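You operate a simulated robot arm through the tools that you are given. There is no shell and no other tool. Be economical: measure what you need, move in short steps, check, and stop when the job is done.

You run a simulated robot arm. Do the job below in one go: nothing can be reset, and whatever is moved stays where it is left.

Task
Take the black trinket box and leave it on the gold plain brass tray. Then take the red little house and put it in the silver bowl.
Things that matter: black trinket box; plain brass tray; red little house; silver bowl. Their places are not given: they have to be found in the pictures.

The check looks at the end state, three seconds after you hand in, the way a careful person would. Anything else that was tipped, shoved, dropped, spilled or broken makes it a failure.

Robot
A 7-joint arm with a two-finger parallel gripper, fixed in place. Base frame: the origin is at the foot of the arm, x ahead of it, y to its left, z up; the work surface is at about z = 800. Lengths are in mm, angles in rad, forces in N, time in s.
With the tool pointing down near the work surface it reaches from about 300 to 700 mm from the base axis. Its first joint turns from -1.152 to 1.152 rad. Payload 1.57 kg.
The tool frame sits at the grasp point between the pads (the TCP): z along the fingers, y along the line on which they close. The tips reach 30 mm beyond it. The gripper opens to 110 mm. The fingers are 24 mm wide and 12 mm thick; the gripper's body (48 by 112 mm) begins 78 mm behind the TCP.
Orientation is that of the tool frame in the base frame, as [roll, pitch, yaw] about the fixed x, y, z axes, in that order (R = Rz(yaw) Ry(pitch) Rx(roll)). With the fingers straight down and closing along the base's y, the tool's x points along the base's -x, its y along +y and its z along -z.

Tools
- The arm moves only by the tool step_arm. Its argument "steps" is a list of rows, each a list of 6 numbers: the shift along the tool's x, y, z in units of 25 mm (1.0 is 25 mm), then the turn, a rotation vector about the tool's x, y, z in units of 8 degrees (1.0 is 8 degrees). In form: [[x, y, z, rx, ry, rz], ...]. A call has 1 to 12 rows; each row shifts and turns the commanded pose from where the row before left it, along the tool's axes as they then stand. "gripper" is the closure, from 0 (fully open) to 1 (shut), set as the call begins (left out, the last holds). A call with a number of a shift or a turn outside -1 to 1 is refused whole. Each row takes 0.2 s and may step no farther than 50 mm and 0.15 rad from the row before; otherwise, or with a gripper value out of range, the whole call is refused. A pose out of reach is approached as far as the arm can. The call stops where the force on the tool passes 40 N (or 10 N more than at its start, if that is more) or the arm is blocked; 0.2 s more then pass. Each finger travels about 108 mm/s and halts on what it meets, pressing with about 21 N; the grip force reading is that of the motor and also rises with nothing between the fingers. The clock runs only during rows and for 0.2 s after the last one: add rows that do not move to give the fingers time. It gives the time, the measured TCP pose, the force on the tool (base axes), the opening and the grip force at its end, in the units of the frame above (readings bear some noise).
- Cameras (640 x 400 px; columns grow to the right, rows downward): "scene" is fixed at [166.5, -396.1, 1402.2]; the picture's right is [0.75, -0.66, 0.00], its down [-0.39, -0.43, -0.81] and it looks along [0.54, 0.61, -0.58] (base axes); focal length 372 px, centre (320, 200). "wrist" rides on the gripper at [-36, 0, -80] in the tool frame; the picture's right is [0.00, -1.00, 0.00], its down [0.97, 0.00, -0.24] and it looks along [0.24, 0.00, 0.97] (tool axes); focal length 218 px, centre (320, 200).
- grab_frame(camera): a new picture of that camera. No time passes.
- point_at(camera, pixels): there is no depth. For up to 12 entries [column, row, z] of the newest picture of that camera ("zoom" is the newest enlarged one), the place [x, y] in the base frame at which the ray of that pixel passes the height z, good to about 2 mm. No time passes.
- close_up(camera, box): a new picture of the part [left, top, right, bottom] of that camera's present view, enlarged. No time passes.
- hand_in(): hands the job in; it is judged then, once.

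Work in short steps. Measure before you move; look again where a grasp or a placing could have gone wrong, and mend it. You have 80 turns and 34 pictures in all, those below and enlarged ones among them. Open the gripper and draw the arm clear of the work before you hand the job in, unless the task says otherwise; then end with one line.

The tools are called after "Call:" as name(argument=value, ...) on one line, values as JSON. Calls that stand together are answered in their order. step_arm: Moves the arm, as the interface text tells. Its arguments: {"type":"object","properties":{"steps":{"type":"array"},"gripper":{"type":"number"}},"required":["steps"]} The other tools are called the same way: grab_frame (camera) takes a picture; point_at (camera, pixels) gives the place at which the rays of pixels pass given heights; close_up (camera, box) takes an enlarged picture of a part of a camera's view; hand_in () hands the job in.

At the start:

```text
t: 0.0
position: [323.1, 253.6, 1132.5]
ee_rot: [-3.141, 0.0, -3.141]
wrist_force: [0.7, -0.7, 0.4]
opening: 110.0
finger_force: 0.2
```

scene: 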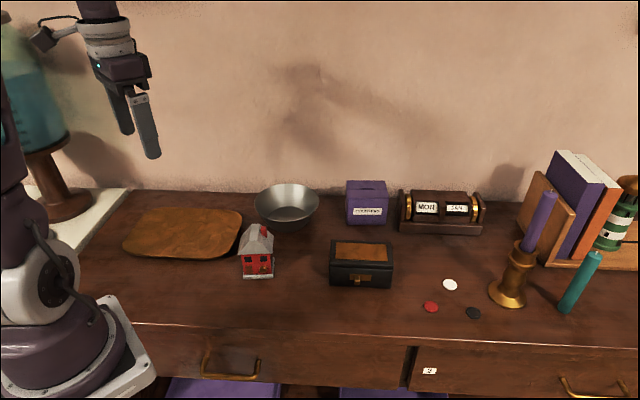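
wrist: 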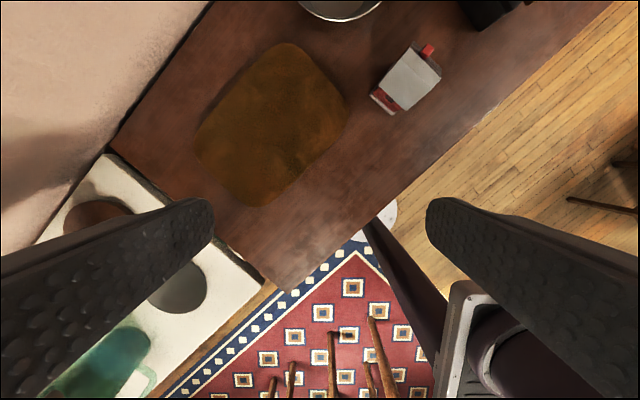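

The scene shows the tray around (183,233), the house at (257,252), the bowl at (287,207) and the black box at (361,264). I'll enlarge that area and measure first.

Call:
close_up(camera="scene", box=[220, 170, 420, 295])

Call:
point_at(camera="scene", pixels=[[124, 243, 805], [150, 208, 805], [242, 212, 805], [230, 256, 805], [183, 233, 805], [331, 283, 800], [390, 289, 800], [244, 278, 800], [273, 278, 800], [287, 225, 800], [256, 203, 850], [319, 205, 850]])

```text
3.20 times, centred on (320, 232) of scene
```

zoom: 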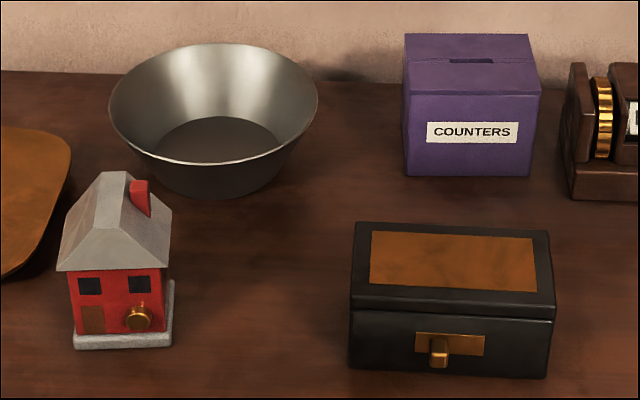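

```text
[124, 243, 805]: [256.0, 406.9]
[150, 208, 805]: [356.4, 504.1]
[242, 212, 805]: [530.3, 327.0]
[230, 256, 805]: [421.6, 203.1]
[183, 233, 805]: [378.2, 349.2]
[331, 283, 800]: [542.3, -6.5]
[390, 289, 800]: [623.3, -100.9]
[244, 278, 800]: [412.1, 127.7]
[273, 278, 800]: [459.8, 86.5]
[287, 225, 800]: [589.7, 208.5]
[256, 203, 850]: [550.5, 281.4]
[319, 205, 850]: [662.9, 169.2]
```

The box's front bottom edge runs from about (542,-6) to (623,-101), and the house's from (412,128) to (460,86). Both stand turned roughly 45°. I'll move high above the box and look down from the wrist.

Call:
step_arm(steps=[[-0.9, -1, 0, 0, 0, 0], [-0.9, -1, 0, 0, 0, 0], [-0.9, -1, 0, 0, 0, 0], [-0.9, -1, 0, 0, 0, 0], [-0.9, -1, 0, 0, 0, 0], [-0.9, -1, 0, 0, 0, 0], [-0.9, -1, 0, 0, 0, 0], [-0.9, -1, 0, 0, 0, 0], [-0.9, -1, 0, 0, 0, 0], [-0.9, -1, 0, 0, 0, 0], [-0.5, -1, 0, 0, 0, 0], [0, 0, 0, 0, 0, 0]], gripper=0)

Call:
grab_frame(camera="wrist")

```text
t: 2.6
position: [559.4, -22.5, 1132.5]
ee_rot: [-3.141, -0.001, 3.142]
wrist_force: [0.1, -0.3, 0.3]
opening: 109.9
finger_force: 0.1
```

```text
30 pictures are left
```

wrist: 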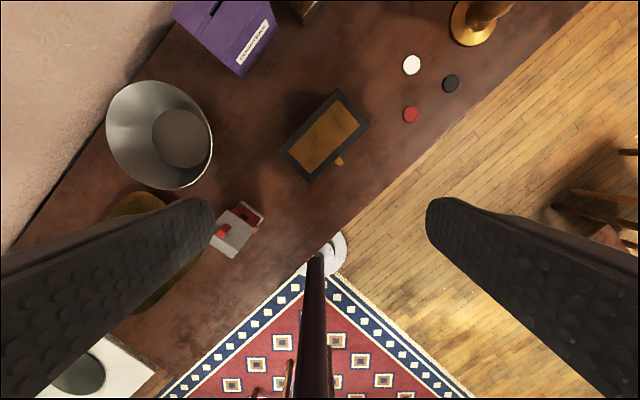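

The wrist view shows the box at (326,134), fully visible. I'll enlarge it and the house/bowl region to measure corners.

Call:
close_up(camera="wrist", box=[256, 75, 396, 195])

```text
3.33 times, centred on (326, 135) of wrist
```

zoom: 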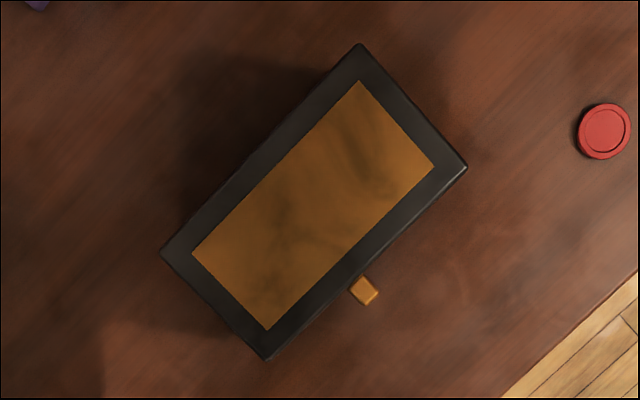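

Top corners in the zoom are (360,43), (466,168), (267,360), (161,253). I'll evaluate them at several heights and match against the scene's top corners.

Call:
point_at(camera="zoom", pixels=[[360, 43, 850], [466, 168, 850], [267, 360, 850], [161, 253, 850], [360, 43, 870], [466, 168, 870], [267, 360, 870], [161, 253, 870], [364, 291, 840]])

Call:
point_at(camera="scene", pixels=[[330, 263, 850], [393, 268, 850], [391, 242, 850], [331, 239, 850], [330, 263, 870], [393, 268, 870], [391, 242, 870], [331, 239, 870]])

```text
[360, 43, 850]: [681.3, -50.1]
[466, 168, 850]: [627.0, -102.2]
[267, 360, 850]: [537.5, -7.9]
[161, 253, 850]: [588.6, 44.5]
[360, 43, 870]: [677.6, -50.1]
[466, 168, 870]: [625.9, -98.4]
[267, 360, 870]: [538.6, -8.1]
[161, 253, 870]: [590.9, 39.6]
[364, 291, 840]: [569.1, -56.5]
```

```text
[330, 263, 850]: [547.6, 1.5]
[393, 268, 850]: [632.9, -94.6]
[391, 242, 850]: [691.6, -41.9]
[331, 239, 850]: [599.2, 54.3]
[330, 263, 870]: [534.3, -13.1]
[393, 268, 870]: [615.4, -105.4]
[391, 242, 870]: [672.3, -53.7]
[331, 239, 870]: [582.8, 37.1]
```

The top sits at about z=862: centre (608,-29), long axis about -46°, 127 x 72 mm. A clasp sticks out of the front middle, so I'll look at it closely before choosing the finger depth.

Call:
close_up(camera="scene", box=[325, 235, 397, 295])

```text
6.67 times, centred on (361, 265) of scene
```

zoom: 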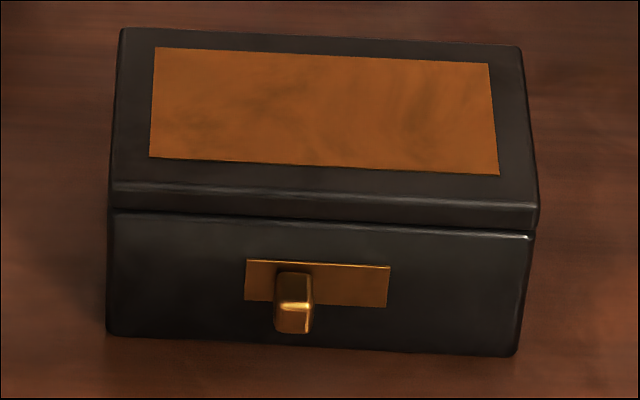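

The knob is about 8 mm left of centre, between z≈808 and 832. I'll grip about 15 mm to its right, closing across the short side. First I rotate by -46.3° about vertical, and I check the purple box's position.

Call:
step_arm(steps=[[0, 0, 0, 0, 0, 0.965], [0, 0, 0, 0, 0, 0.965], [0, 0, 0, 0, 0, 0.965], [0, 0, 0, 0, 0, 0.965], [0, 0, 0, 0, 0, 0.965], [0, 0, 0, 0, 0, 0.965], [0, 0, 0, 0, 0, 0]])

Call:
point_at(camera="scene", pixels=[[347, 224, 800], [386, 225, 800], [430, 307, 800], [450, 285, 800]])

```text
t: 4.2
position: [560.1, -22.8, 1132.4]
ee_rot: [3.141, 0.0, 2.332]
wrist_force: [-0.3, 0.7, -0.7]
opening: 110.0
finger_force: 0.0
```

```text
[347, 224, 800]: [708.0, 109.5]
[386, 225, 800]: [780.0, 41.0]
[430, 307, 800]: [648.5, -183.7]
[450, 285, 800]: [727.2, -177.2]
```

Neighbours are clear (purple box at x>700). I move over the grasp line and down to z=900, with tips just above the lid.

Call:
step_arm(steps=[[-0.5, 0.3, 0.9, 0, 0, 0], [-0.5, 0.3, 0.9, 0, 0, 0], [-0.5, 0.3, 0.9, 0, 0, 0], [-0.5, 0.3, 0.9, 0, 0, 0], [-0.115, 0.034, 0.9, 0, 0, 0], [0, 0, 0.9, 0, 0, 0], [0, 0, 0.9, 0, 0, 0], [0, 0, 0.9, 0, 0, 0], [0, 0, 0.9, 0, 0, 0], [0, 0, 0.9, 0, 0, 0], [0, 0, 0.2, 0, 0, 0], [0, 0, 0, 0, 0, 0]])

Call:
grab_frame(camera="wrist")

Call:
grab_frame(camera="scene")

```text
t: 6.8
position: [619.1, -39.7, 900.4]
ee_rot: [3.141, -0.001, 2.333]
wrist_force: [-0.1, -0.5, -0.6]
opening: 110.1
finger_force: 0.0
```

```text
27 pictures are left
```

wrist: 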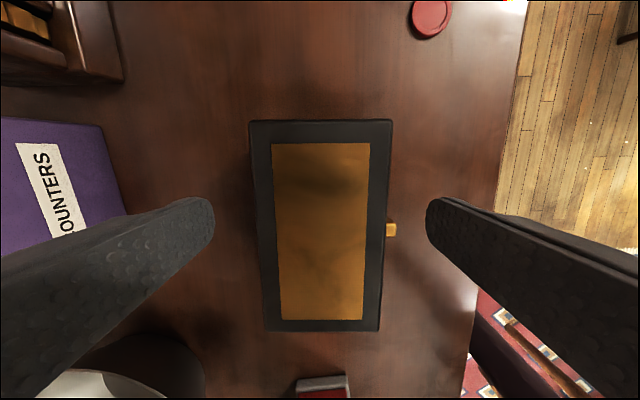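

```text
26 pictures are left
```

scene: 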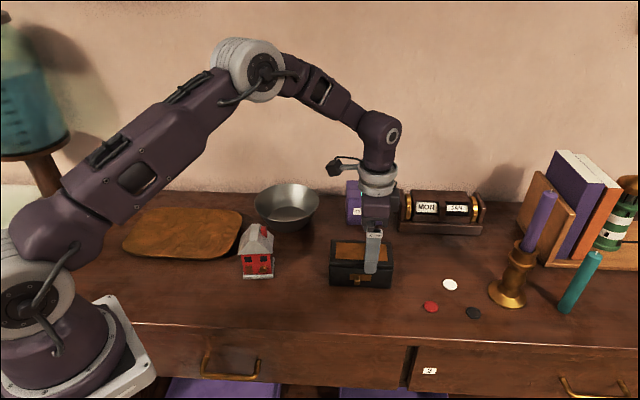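

The box is aligned in the jaws; the knob shows at (391,230). I check the lid corners and the knob against the finger line before descending.

Call:
point_at(camera="wrist", pixels=[[250, 122, 862], [392, 121, 862], [379, 331, 862], [267, 331, 862], [391, 222, 825], [391, 237, 825], [397, 230, 825]])

```text
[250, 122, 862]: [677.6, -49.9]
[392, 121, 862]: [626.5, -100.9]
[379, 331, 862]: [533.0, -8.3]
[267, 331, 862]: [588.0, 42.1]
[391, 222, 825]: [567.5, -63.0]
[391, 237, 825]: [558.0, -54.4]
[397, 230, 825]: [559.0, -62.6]
```

The knob clears the finger by ~7 mm along the box. I'll descend to z≈846 with a 2 mm centring shift, then close.

Call:
step_arm(steps=[[0, -0.06, 0.6, 0, 0, 0], [0, 0, 0.6, 0, 0, 0], [0, 0, 0.6, 0, 0, 0], [0, 0, 0.37, 0, 0, 0], [0, 0, 0, 0, 0, 0]])

Call:
step_arm(steps=[[0, 0, 0, 0, 0, 0], [0, 0, 0, 0, 0, 0], [0, 0, 0, 0, 0, 0], [0, 0, 0, 0, 0, 0]], gripper=1)

```text
t: 8.0
position: [617.9, -40.1, 848.8]
ee_rot: [-3.141, 0.0, 2.334]
wrist_force: [-0.2, 0.5, 0.3]
opening: 110.2
finger_force: 0.1
```

```text
t: 9.0
position: [618.9, -40.0, 848.2]
ee_rot: [-3.141, 0.001, 2.334]
wrist_force: [1.4, 0.7, 0.1]
opening: 73.9
finger_force: 21.2
```

The fingers hold at 73.9 mm, matching the box depth. I lift slowly by 30 mm and look.

Call:
step_arm(steps=[[0, 0, -0.3, 0, 0, 0], [0, 0, -0.3, 0, 0, 0], [0, 0, -0.3, 0, 0, 0], [0, 0, -0.3, 0, 0, 0], [0, 0, 0, 0, 0, 0]])

Call:
close_up(camera="scene", box=[290, 190, 450, 290])

```text
t: 10.2
position: [618.7, -41.0, 878.4]
ee_rot: [-3.141, 0.001, 2.333]
wrist_force: [-0.9, 0.5, -2.3]
opening: 73.9
finger_force: 20.9
```

```text
4.00 times, centred on (370, 240) of scene
```

zoom: 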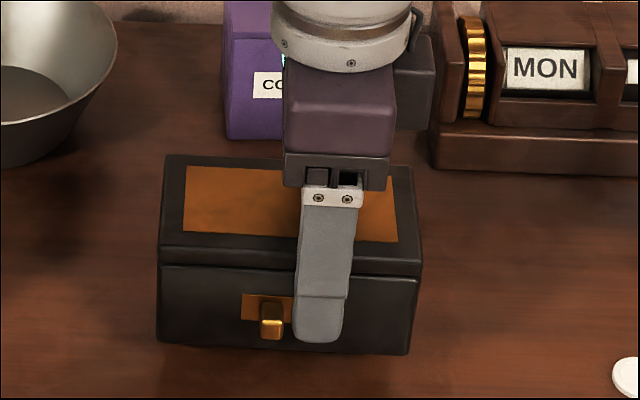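

The whole box came up level (bottom edge now at scene row ~277). I lift to z≈1010 and carry it toward the tray, centred near (393,350).

Call:
step_arm(steps=[[0, 0, -0.75, 0, 0, 0], [0, 0, -0.75, 0, 0, 0], [0, 0, -0.75, 0, 0, 0], [0, 0, -0.75, 0, 0, 0], [0, 0, -0.75, 0, 0, 0], [0, 0, -0.75, 0, 0, 0], [0, 0, -0.75, 0, 0, 0], [0, 0, 0, 0, 0, 0]])

Call:
step_arm(steps=[[0.4, 0.1, 0, 0, 0, 0], [0.7, 0.18, 0, 0, 0, 0], [0.8, 0.2, 0, 0, 0, 0], [0.8, 0.2, 0, 0, 0, 0], [0.8, 0.2, 0, 0, 0, 0], [0.8, 0.2, 0, 0, 0, 0], [0.8, 0.2, 0, 0, 0, 0], [0.8, 0.2, 0, 0, 0, 0], [0.8, 0.2, 0, 0, 0, 0], [0.8, 0.2, 0, 0, 0, 0], [0.8, 0.2, 0, 0, 0, 0], [0.5, 0.2, 0, 0, 0, 0]])

Call:
step_arm(steps=[[0.8, 0.2, 0, 0, 0, 0], [0.8, 0.2, 0, 0, 0, 0], [0.8, 0.2, 0, 0, 0, 0], [0.8, 0.2, 0, 0, 0, 0], [0.8, 0.3, 0, 0, 0, 0], [0.8, 0.3, 0, 0, 0, 0], [0.8, 0.3, 0, 0, 0, 0], [0.8, 0.3, 0, 0, 0, 0], [0.8, 0.21, 0, 0, 0, 0], [0.47, 0, 0, 0, 0, 0], [0, 0, 0, 0, 0, 0]])

Call:
grab_frame(camera="scene")

Call:
grab_frame(camera="wrist")

```text
t: 12.0
position: [618.7, -40.9, 1011.0]
ee_rot: [-3.141, 0.0, 2.333]
wrist_force: [-1.4, 0.1, -2.2]
opening: 74.0
finger_force: 21.0
```

```text
t: 14.6
position: [506.9, 158.8, 1010.3]
ee_rot: [3.14, 0.001, 2.333]
wrist_force: [0.7, -0.2, -2.9]
opening: 73.6
finger_force: 20.9
```

```text
t: 17.0
position: [413.9, 336.9, 1009.4]
ee_rot: [-3.141, 0.001, 2.333]
wrist_force: [-0.2, -0.1, -3.7]
opening: 73.9
finger_force: 20.9
```

```text
24 pictures are left
```

scene: 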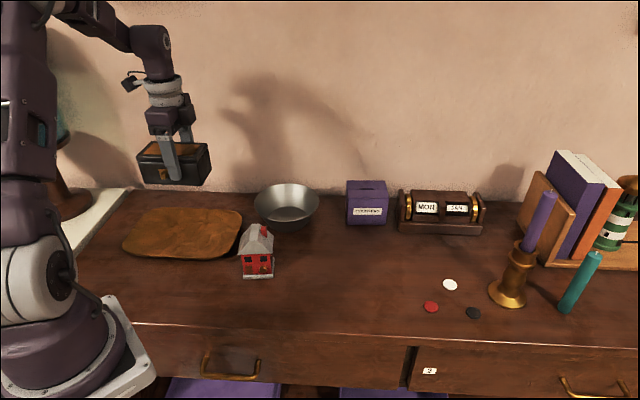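

```text
23 pictures are left
```

wrist: 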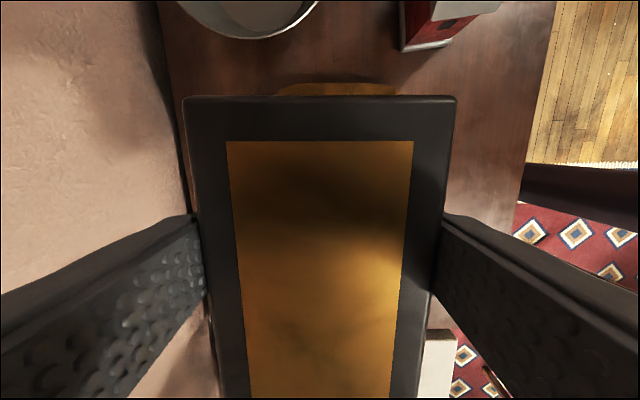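

Projecting the tray corners gives its centre at about (392,360), so I shift 15 mm along tool x. Then I descend to z≈870, above expected contact at ~855.

Call:
step_arm(steps=[[0.6, 0, 0.5, 0, 0, 0], [0, 0, 0.7, 0, 0, 0], [0, 0, 0.7, 0, 0, 0], [0, 0, 0.7, 0, 0, 0], [0, 0, 0.7, 0, 0, 0], [0, 0, 0.7, 0, 0, 0], [0, 0, 0.6, 0, 0, 0], [0, 0, 0.5, 0, 0, 0], [0, 0, 0.4, 0, 0, 0], [0, 0, 0, 0, 0, 0]])

Call:
close_up(camera="scene", box=[100, 150, 292, 270])

```text
t: 19.2
position: [404.9, 346.9, 872.7]
ee_rot: [3.141, 0.0, 2.333]
wrist_force: [0.0, 0.4, -2.9]
opening: 73.9
finger_force: 20.8
```

```text
3.33 times, centred on (196, 210) of scene
```

zoom: 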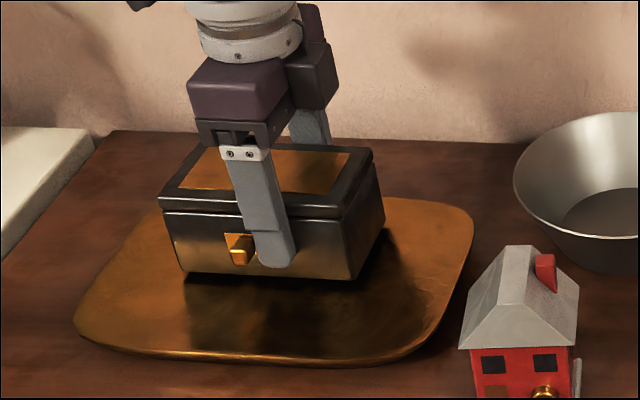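

The box hangs over the tray, a bit above it. I lower in ~2.5 mm rows and watch the force.

Call:
step_arm(steps=[[0, 0, 0.12, 0, 0, 0], [0, 0, 0.12, 0, 0, 0], [0, 0, 0.12, 0, 0, 0], [0, 0, 0.08, 0, 0, 0], [0, 0, 0, 0, 0, 0]])

```text
t: 20.4
position: [406.1, 345.8, 860.5]
ee_rot: [3.14, -0.001, 2.335]
wrist_force: [2.0, 2.1, 16.5]
opening: 73.9
finger_force: 20.8
```

Force turned to +16.5 N at z=860.5, which suggests contact. I check that it sits flat.

Call:
close_up(camera="scene", box=[100, 150, 292, 270])

```text
3.33 times, centred on (196, 210) of scene
```

zoom: 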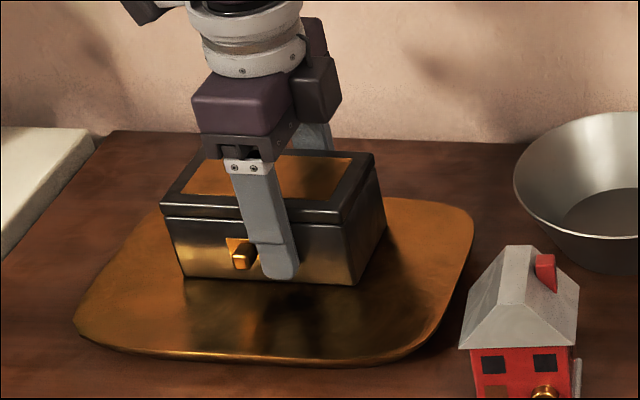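

The box rests on the tray (its bottom stopped moving while the fingers slid down slightly). I ease up 2 mm to relieve the force, then open to ~97 mm.

Call:
step_arm(steps=[[0, 0, -0.08, 0, 0, 0], [0, 0, 0, 0, 0, 0]])

Call:
step_arm(steps=[[0, 0, 0, 0, 0, 0], [0, 0, 0, 0, 0, 0], [0, 0, 0, 0, 0, 0]], gripper=0.12)

Call:
close_up(camera="scene", box=[100, 150, 292, 270])

```text
t: 21.0
position: [404.6, 346.4, 861.3]
ee_rot: [-3.141, 0.0, 2.335]
wrist_force: [0.5, 0.6, -2.8]
opening: 74.2
finger_force: 21.0
```

```text
t: 21.8
position: [405.1, 345.7, 863.0]
ee_rot: [-3.141, 0.001, 2.334]
wrist_force: [0.1, -1.2, -0.2]
opening: 96.7
finger_force: 0.0
```

```text
3.33 times, centred on (196, 210) of scene
```

zoom: 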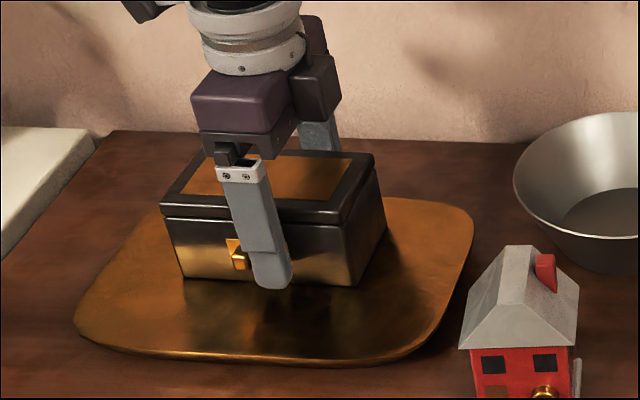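

The box stays put and the fingers are clear of it. I go straight up.

Call:
step_arm(steps=[[0, 0, -0.4, 0, 0, 0], [0, 0, -0.6, 0, 0, 0], [0, 0, -0.8, 0, 0, 0], [0, 0, -0.9, 0, 0, 0], [0, 0, -0.9, 0, 0, 0], [0, 0, -0.9, 0, 0, 0], [0, 0, -0.9, 0, 0, 0], [0, 0, -0.9, 0, 0, 0], [0, 0, -0.9, 0, 0, 0], [0, 0, 0, 0, 0, 0]])

Call:
grab_frame(camera="wrist")

Call:
close_up(camera="scene", box=[100, 170, 292, 290])

```text
t: 24.0
position: [404.8, 345.4, 1043.0]
ee_rot: [3.141, 0.0, 2.335]
wrist_force: [-0.8, -0.1, -0.2]
opening: 96.8
finger_force: 0.0
```

```text
19 pictures are left
```

wrist: 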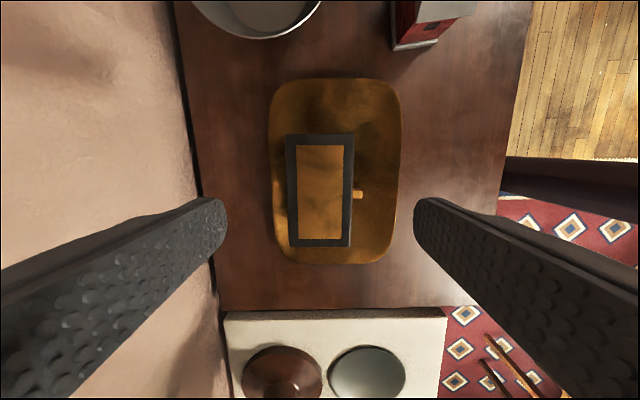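

```text
3.33 times, centred on (196, 230) of scene
```

zoom: 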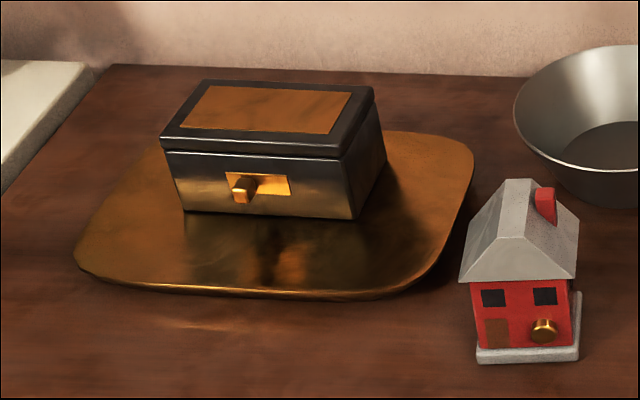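

The box is on the tray but a bit toward the back edge. I enlarge to see whether it sits flat.

Call:
close_up(camera="scene", box=[136, 184, 232, 244])

Call:
close_up(camera="wrist", box=[224, 70, 448, 210])

```text
6.67 times, centred on (184, 214) of scene
```

zoom: 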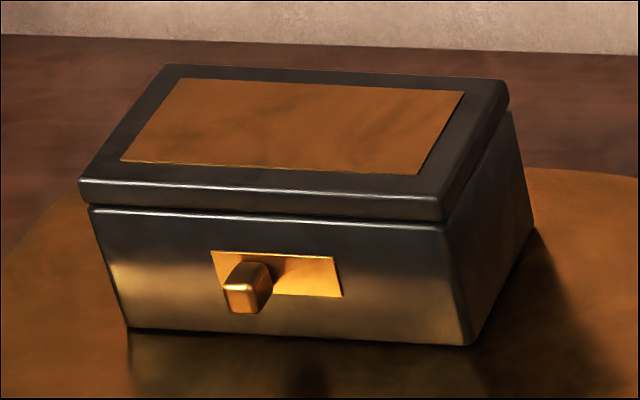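

```text
2.86 times, centred on (336, 140) of wrist
```

zoom: 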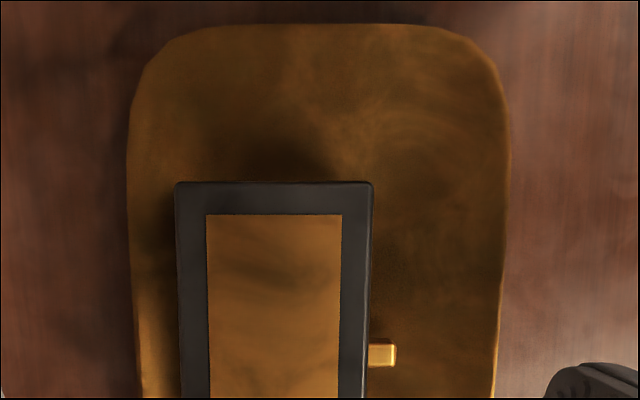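

It looks stable; I verify levelness by triangulating the lid corners from both views.

Call:
point_at(camera="wrist", pixels=[[287, 135, 865], [354, 132, 865], [350, 246, 865], [290, 247, 865], [287, 135, 885], [354, 132, 885], [350, 246, 885], [290, 247, 885]])

Call:
point_at(camera="scene", pixels=[[161.2, 193.8, 865], [212.2, 196.3, 865], [202.4, 214, 865], [147.8, 211, 865], [161.2, 193.8, 885], [212.2, 196.3, 885], [202.4, 214, 885], [147.8, 211, 885]])

```text
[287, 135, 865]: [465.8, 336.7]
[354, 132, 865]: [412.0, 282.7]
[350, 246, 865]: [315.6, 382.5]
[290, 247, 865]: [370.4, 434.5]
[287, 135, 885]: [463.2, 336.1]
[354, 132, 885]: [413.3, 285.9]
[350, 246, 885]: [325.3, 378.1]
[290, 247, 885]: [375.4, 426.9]
```

```text
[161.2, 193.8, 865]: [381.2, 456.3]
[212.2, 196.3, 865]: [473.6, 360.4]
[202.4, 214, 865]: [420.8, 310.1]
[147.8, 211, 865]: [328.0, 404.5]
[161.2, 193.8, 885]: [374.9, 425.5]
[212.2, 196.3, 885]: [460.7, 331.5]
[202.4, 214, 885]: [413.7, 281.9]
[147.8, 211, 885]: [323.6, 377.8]
```

Lid corners agree at ~884 all round, so the box is level and the tray top is ~821. I check the true tray edges at that height, and locate the house (scene corners) for the next grasp.

Call:
point_at(camera="wrist", pixels=[[272, 190, 818], [398, 190, 818], [335, 78, 818], [335, 264, 818], [272, 190, 800], [398, 190, 800], [320, 190, 821]])

```text
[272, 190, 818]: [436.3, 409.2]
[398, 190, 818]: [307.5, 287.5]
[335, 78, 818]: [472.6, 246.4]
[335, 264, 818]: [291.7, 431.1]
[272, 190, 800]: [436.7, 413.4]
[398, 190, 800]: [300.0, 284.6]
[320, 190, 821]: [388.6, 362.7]
```

The box is well inside the tray. Next I move over the house to look straight down on it.

Call:
step_arm(steps=[[-0.7, -0.5, 0, 0, 0, 0], [-0.8, -0.5, 0, 0, 0, 0], [-0.8, -0.6, 0, 0, 0, 0], [-0.8, -0.6, 0, 0, 0, 0], [-0.8, -0.6, 0, 0, 0, 0], [-0.8, -0.6, 0, 0, 0, 0], [-0.8, -0.6, 0, 0, 0, 0], [-0.8, -0.6, 0, 0, 0, 0], [-0.6, -0.1, 0, 0, 0, 0], [0, 0, 0, 0, 0, 0]], gripper=0)

Call:
grab_frame(camera="wrist")

Call:
close_up(camera="scene", box=[216, 215, 304, 285])

```text
t: 26.2
position: [439.1, 140.5, 1042.9]
ee_rot: [3.141, 0.001, 2.332]
wrist_force: [0.3, 0.8, -0.1]
opening: 110.0
finger_force: 0.1
```

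```text
15 pictures are left
```

wrist: 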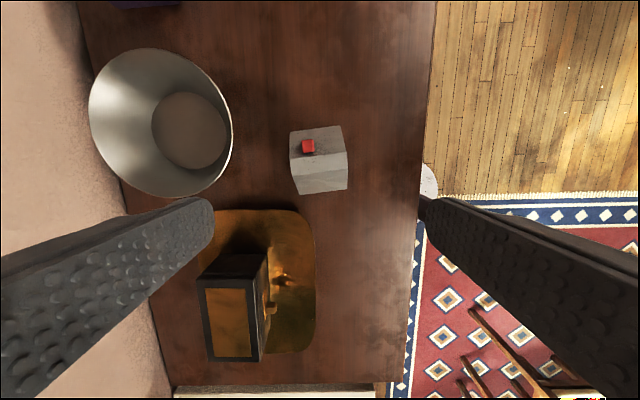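

```text
5.71 times, centred on (260, 250) of scene
```

zoom: 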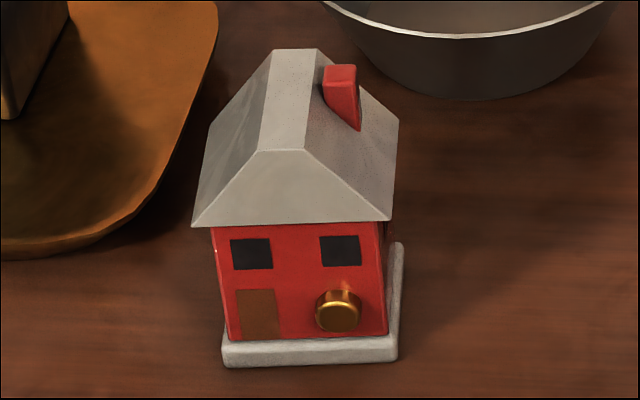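

The house has an eave overhang, a front knob, and its ridge runs front to back. So I'll grip it left-to-right. I enlarge the wrist view for its corners.

Call:
close_up(camera="wrist", box=[256, 110, 384, 210])

```text
4.00 times, centred on (320, 160) of wrist
```

zoom: 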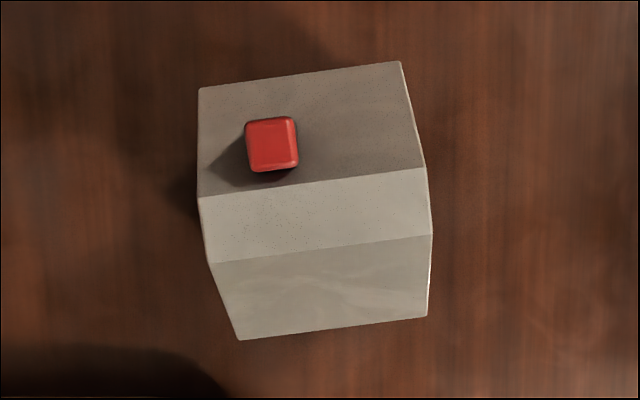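

Eave and ridge lines are clear in the zoom. I triangulate them against the scene picture.

Call:
point_at(camera="zoom", pixels=[[198, 88, 850], [401, 62, 850], [427, 316, 850], [240, 340, 850], [198, 88, 870], [401, 62, 870], [427, 316, 870], [240, 340, 870], [424, 168, 900], [432, 234, 900], [199, 197, 900], [209, 262, 900]])

Call:
point_at(camera="scene", pixels=[[237.4, 254.6, 850], [272.4, 253.3, 850], [273.7, 236.4, 850], [237.4, 254.6, 870], [272.4, 253.3, 870], [273.7, 236.4, 870], [249.2, 241.6, 900], [257, 241.3, 900], [251.8, 223.8, 900], [259.5, 223.8, 900], [242.9, 278.8, 800], [273, 277.8, 800]])

```text
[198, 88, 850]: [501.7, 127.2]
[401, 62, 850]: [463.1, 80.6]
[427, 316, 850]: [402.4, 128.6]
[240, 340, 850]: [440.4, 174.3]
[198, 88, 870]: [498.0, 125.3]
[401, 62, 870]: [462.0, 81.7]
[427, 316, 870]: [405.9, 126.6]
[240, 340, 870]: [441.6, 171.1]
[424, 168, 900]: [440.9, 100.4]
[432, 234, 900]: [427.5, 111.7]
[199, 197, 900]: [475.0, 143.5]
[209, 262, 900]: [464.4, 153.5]
```

```text
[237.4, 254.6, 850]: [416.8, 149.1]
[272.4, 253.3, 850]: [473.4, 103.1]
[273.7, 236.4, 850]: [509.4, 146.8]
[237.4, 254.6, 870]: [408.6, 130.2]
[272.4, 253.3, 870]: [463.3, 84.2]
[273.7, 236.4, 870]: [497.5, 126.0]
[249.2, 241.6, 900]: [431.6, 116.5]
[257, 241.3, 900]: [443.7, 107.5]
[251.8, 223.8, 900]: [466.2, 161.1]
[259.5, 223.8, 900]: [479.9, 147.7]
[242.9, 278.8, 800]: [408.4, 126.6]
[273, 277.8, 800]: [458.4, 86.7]
```

Eaves are at z≈871 (72 x 56 mm), ridge ≈904, and the gables are vertical, flat faces 33 mm tall. Gripping front-to-back on the gables, above the knob, is best. I now measure the bowl's rim and floor.

Call:
point_at(camera="wrist", pixels=[[160, 122, 850], [160, 122, 870], [152, 131, 805], [228, 131, 805], [190, 91, 805], [190, 170, 805], [190, 131, 805], [89, 122, 860], [232, 122, 860], [160, 48, 860], [160, 197, 860]])

Call:
point_at(camera="scene", pixels=[[286.7, 201.5, 850], [286.7, 201.5, 870], [267.5, 213, 805], [308, 213, 805], [288, 206, 805], [286.7, 182.6, 850], [286.7, 220.4, 850], [286.7, 182.6, 870], [286.7, 220.4, 870], [287, 231, 800]])

```text
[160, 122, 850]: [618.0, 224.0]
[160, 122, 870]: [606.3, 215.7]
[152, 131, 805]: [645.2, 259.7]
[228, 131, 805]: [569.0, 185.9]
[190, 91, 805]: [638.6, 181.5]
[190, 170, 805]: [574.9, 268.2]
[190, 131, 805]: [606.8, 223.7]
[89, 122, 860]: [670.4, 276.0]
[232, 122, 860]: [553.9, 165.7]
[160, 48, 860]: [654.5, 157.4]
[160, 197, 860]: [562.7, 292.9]
```

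```text
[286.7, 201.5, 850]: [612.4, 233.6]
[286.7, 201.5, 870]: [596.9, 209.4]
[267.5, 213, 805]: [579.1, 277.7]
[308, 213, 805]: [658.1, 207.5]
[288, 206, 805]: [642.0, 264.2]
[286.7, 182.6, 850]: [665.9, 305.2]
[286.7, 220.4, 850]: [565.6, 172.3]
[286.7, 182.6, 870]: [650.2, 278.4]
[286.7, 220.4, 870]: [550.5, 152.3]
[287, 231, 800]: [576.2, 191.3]
```

The bowl floor is at (607,224), radius ≈53, with the rim at z≈860 and radius ≈82, so the house base (64x~56) fits flat. I align over the house: turn +7.4°, shift to (452,127), descend to z≈950.

Call:
step_arm(steps=[[-0.75, -0.016, 0, 0, 0, 0], [0, 0, 0, 0, 0, -0.46], [0, 0, 0, 0, 0, -0.46], [0, 0, 0.8, 0, 0, 0], [0, 0, 0.8, 0, 0, 0], [0, 0, 0.8, 0, 0, 0], [0, 0, 0.8, 0, 0, 0], [0, 0, 0.4, 0, 0, 0], [0, 0, 0, 0, 0, 0]])

Call:
grab_frame(camera="wrist")

```text
t: 28.2
position: [451.6, 126.6, 952.5]
ee_rot: [-3.141, 0.001, 2.461]
wrist_force: [0.0, -0.2, 0.2]
opening: 109.8
finger_force: 0.1
```

```text
12 pictures are left
```

wrist: 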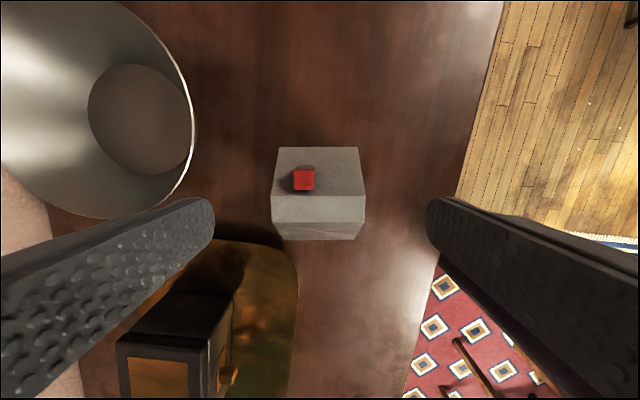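

The house is square and centred in the jaws. I descend to z≈880 (tips at 850, above the knob) and close.

Call:
step_arm(steps=[[0, 0, 0.7, 0, 0, 0], [0, 0, 0.7, 0, 0, 0], [0, 0, 0.7, 0, 0, 0], [0, 0, 0.5, 0, 0, 0], [0, 0, 0.3, 0, 0, 0], [0, 0, 0, 0, 0, 0]])

Call:
step_arm(steps=[[0, 0, 0, 0, 0, 0], [0, 0, 0, 0, 0, 0], [0, 0, 0, 0, 0, 0], [0, 0, 0, 0, 0, 0]], gripper=1)

Call:
close_up(camera="scene", box=[200, 195, 328, 285])

```text
t: 29.6
position: [452.1, 127.5, 881.4]
ee_rot: [-3.141, 0.001, 2.462]
wrist_force: [0.1, -0.2, -0.4]
opening: 110.3
finger_force: 0.0
```

```text
t: 30.6
position: [451.8, 126.8, 881.1]
ee_rot: [3.14, 0.0, 2.461]
wrist_force: [1.3, 0.6, -0.8]
opening: 55.9
finger_force: 21.1
```

```text
4.44 times, centred on (264, 240) of scene
```

zoom: 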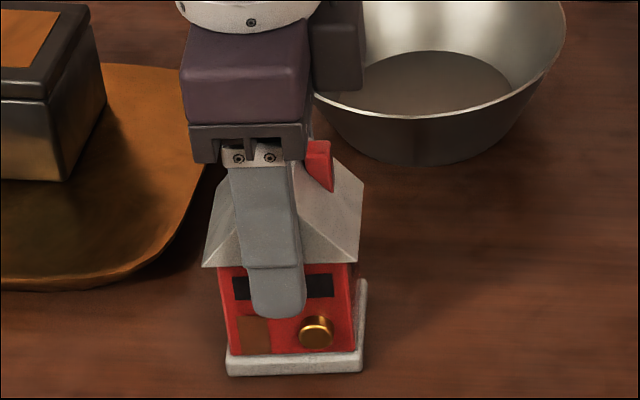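

Held at 55.9 mm, matching the gable depth. I lift gently, then continue up to ~1000.

Call:
step_arm(steps=[[0, 0, -0.2, 0, 0, 0], [0, 0, -0.3, 0, 0, 0], [0, 0, -0.5, 0, 0, 0], [0, 0, -0.7, 0, 0, 0], [0, 0, -0.7, 0, 0, 0], [0, 0, -0.7, 0, 0, 0], [0, 0, -0.7, 0, 0, 0], [0, 0, -0.7, 0, 0, 0], [0, 0, -0.3, 0, 0, 0], [0, 0, 0, 0, 0, 0]])

Call:
grab_frame(camera="scene")

```text
t: 32.8
position: [451.5, 125.9, 1001.1]
ee_rot: [3.141, 0.001, 2.461]
wrist_force: [-0.4, -0.6, -1.5]
opening: 55.8
finger_force: 20.9
```

```text
10 pictures are left
```

scene: 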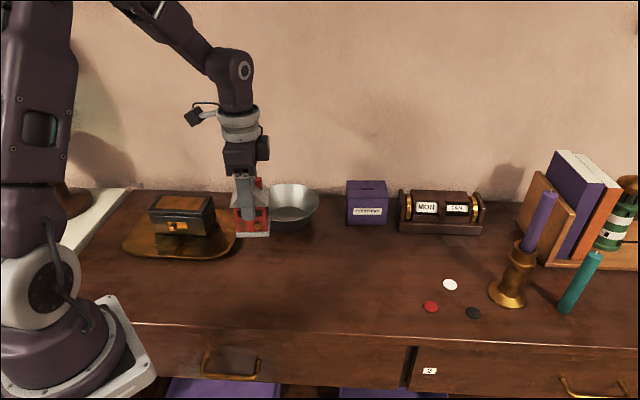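

The house is lifted level. I carry it over the bowl centre (607,224).

Call:
step_arm(steps=[[-0.2, 0.5, 0, 0, 0, 0], [-0.27, 0.8, 0, 0, 0, 0], [-0.27, 0.8, 0, 0, 0, 0], [-0.27, 0.8, 0, 0, 0, 0], [-0.27, 0.8, 0, 0, 0, 0], [-0.27, 0.8, 0, 0, 0, 0], [-0.27, 0.8, 0, 0, 0, 0], [-0.27, 0.8, 0, 0, 0, 0], [-0.28, 0.86, 0, 0, 0, 0], [0, 0, 0, 0, 0, 0]])

Call:
grab_frame(camera="wrist")

Call:
close_up(camera="scene", box=[208, 140, 368, 240])

```text
t: 35.0
position: [608.1, 223.5, 1000.4]
ee_rot: [-3.141, -0.001, 2.462]
wrist_force: [1.2, 0.1, -2.5]
opening: 55.7
finger_force: 21.3
```

```text
9 pictures are left
```

wrist: 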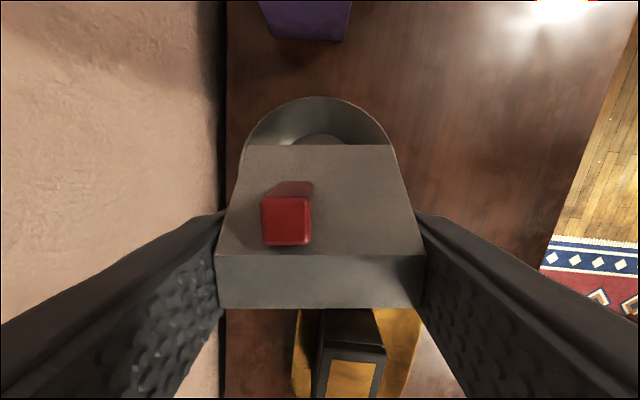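

```text
4.00 times, centred on (288, 190) of scene
```

zoom: 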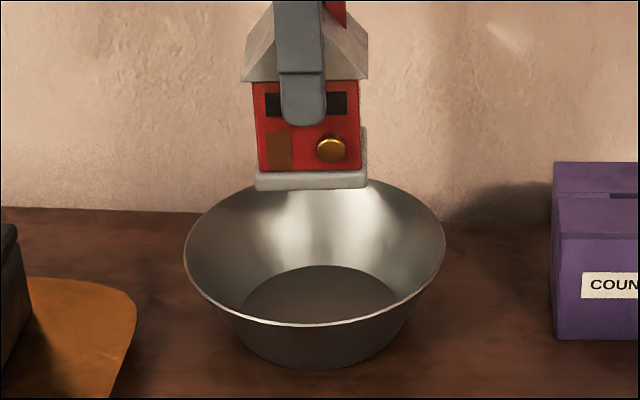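

Centred visually: the rim arc apex is at (320,97), with edges at (245,145) and (392,145). I verify that the circle's centre matches the tool.

Call:
point_at(camera="wrist", pixels=[[320, 97, 860], [245, 145, 860], [392, 145, 860], [260, 118, 860], [376, 118, 860]])

Call:
point_at(camera="scene", pixels=[[288, 204, 860]])

```text
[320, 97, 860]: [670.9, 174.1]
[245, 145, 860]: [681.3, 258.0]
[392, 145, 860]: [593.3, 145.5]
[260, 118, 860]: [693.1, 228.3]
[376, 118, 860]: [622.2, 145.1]
```

```text
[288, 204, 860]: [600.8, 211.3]
```

The fitted rim centre is ≈(610,224), within 2 mm of the tool. I lower to z≈898, then continue slowly.

Call:
step_arm(steps=[[0, 0, 0.5, 0, 0, 0], [0, 0, 0.7, 0, 0, 0], [0, 0, 0.7, 0, 0, 0], [0, 0, 0.7, 0, 0, 0], [0, 0, 0.6, 0, 0, 0], [0, 0, 0.5, 0, 0, 0], [0, 0, 0.4, 0, 0, 0], [0, 0, 0, 0, 0, 0]])

Call:
step_arm(steps=[[0, 0, 0.1, 0, 0, 0], [0, 0, 0.1, 0, 0, 0], [0, 0, 0.08, 0, 0, 0], [0, 0, 0, 0, 0, 0]])

Call:
close_up(camera="scene", box=[208, 140, 368, 240])

```text
t: 36.8
position: [606.7, 223.7, 898.9]
ee_rot: [3.14, 0.0, 2.461]
wrist_force: [-0.6, -0.3, -3.2]
opening: 55.6
finger_force: 21.2
```

```text
t: 37.8
position: [607.3, 223.6, 892.1]
ee_rot: [3.142, -0.001, 2.463]
wrist_force: [-0.6, 0.9, -2.8]
opening: 55.8
finger_force: 21.6
```

```text
4.00 times, centred on (288, 190) of scene
```

zoom: 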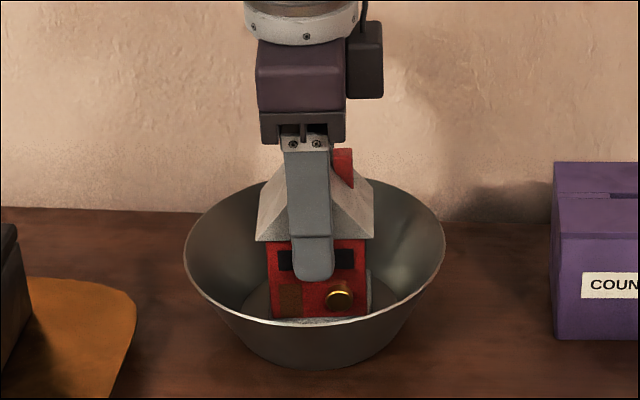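

Still hanging at z=892, well centred. I lower in 1.5 mm steps until contact.

Call:
step_arm(steps=[[0, 0, 0.06, 0, 0, 0], [0, 0, 0.06, 0, 0, 0], [0, 0, 0, 0, 0, 0]])

Call:
step_arm(steps=[[0, 0, 0.05, 0, 0, 0], [0, 0, 0.04, 0, 0, 0], [0, 0, 0, 0, 0, 0]])

```text
t: 38.6
position: [607.3, 223.9, 888.3]
ee_rot: [-3.14, 0.0, 2.46]
wrist_force: [0.3, 0.1, -1.1]
opening: 56.2
finger_force: 21.4
```

```text
t: 39.4
position: [608.0, 223.2, 887.5]
ee_rot: [3.14, -0.001, 2.463]
wrist_force: [-3.6, -1.1, 12.8]
opening: 55.8
finger_force: 20.8
```

Contact at z≈887.5 (+12.8 N), matching the floor at ~806. I ease up slightly and open to ~84 mm, inside the bowl's clearance.

Call:
step_arm(steps=[[0, 0, -0.04, 0, 0, 0], [0, 0, 0, 0, 0, 0]])

Call:
step_arm(steps=[[0, 0, 0, 0, 0, 0], [0, 0, 0, 0, 0, 0], [0, 0, 0, 0, 0, 0]], gripper=0.24)

Call:
step_arm(steps=[[0, 0, -0.3, 0, 0, 0], [0, 0, -0.5, 0, 0, 0], [0, 0, -0.7, 0, 0, 0], [0, 0, -0.8, 0, 0, 0], [0, 0, -0.9, 0, 0, 0], [0, 0, -0.9, 0, 0, 0], [0, 0, -0.9, 0, 0, 0], [0, 0, -0.9, 0, 0, 0], [0, 0, -0.9, 0, 0, 0], [0, 0, 0, 0, 0, 0]])

Call:
close_up(camera="scene", box=[208, 160, 368, 260])

Call:
grab_frame(camera="scene")

```text
t: 40.0
position: [608.3, 224.2, 886.7]
ee_rot: [-3.141, 0.0, 2.46]
wrist_force: [1.0, 1.1, 2.7]
opening: 55.9
finger_force: 20.5
```

```text
t: 40.8
position: [607.7, 223.4, 886.7]
ee_rot: [-3.141, -0.001, 2.461]
wrist_force: [0.2, -0.6, 0.5]
opening: 83.3
finger_force: 0.1
```

```text
t: 43.0
position: [606.8, 224.0, 1058.0]
ee_rot: [-3.14, 0.0, 2.459]
wrist_force: [-0.4, 0.0, 0.3]
opening: 83.7
finger_force: 0.1
```

```text
4.00 times, centred on (288, 210) of scene
```

zoom: 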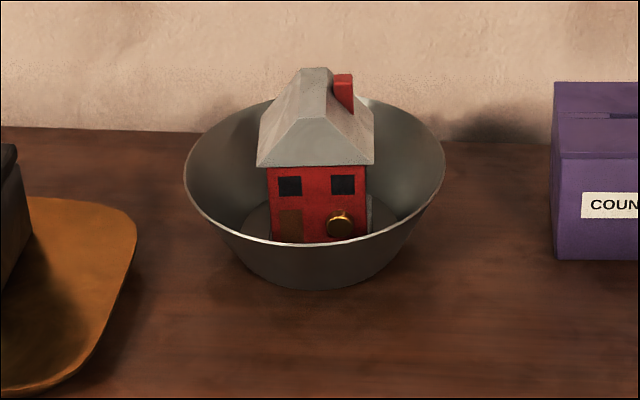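

```text
5 pictures are left
```

scene: 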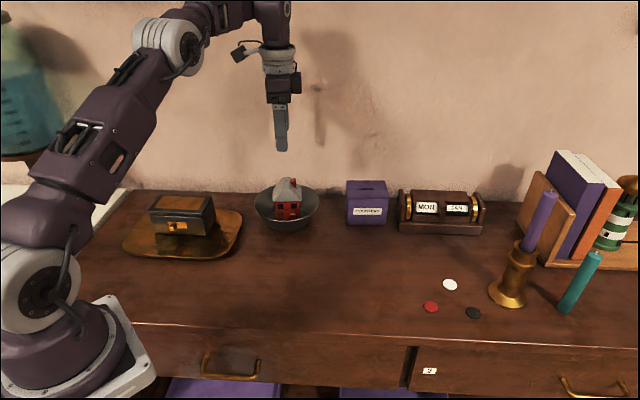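

The house stands upright in the bowl, the box is on the tray, nothing else has moved, and the arm is clear. I open the gripper fully, draw back a little, then hand in.

Call:
step_arm(steps=[[0, -0.6, -0.6, 0, 0, 0], [0, -0.8, -0.6, 0, 0, 0], [0, -0.8, -0.6, 0, 0, 0], [0, -0.8, 0, 0, 0, 0], [0, 0, 0, 0, 0, 0]], gripper=0)

Call:
hand_in()

```text
t: 44.2
position: [558.5, 165.7, 1102.7]
ee_rot: [-3.14, -0.001, 2.461]
wrist_force: [0.2, 0.4, -0.2]
opening: 109.9
finger_force: 0.0
```

```text
The job is handed in.
```

The black trinket box is on the brass tray and the red little house is standing upright in the silver bowl; nothing else was disturbed, and the job is handed in.
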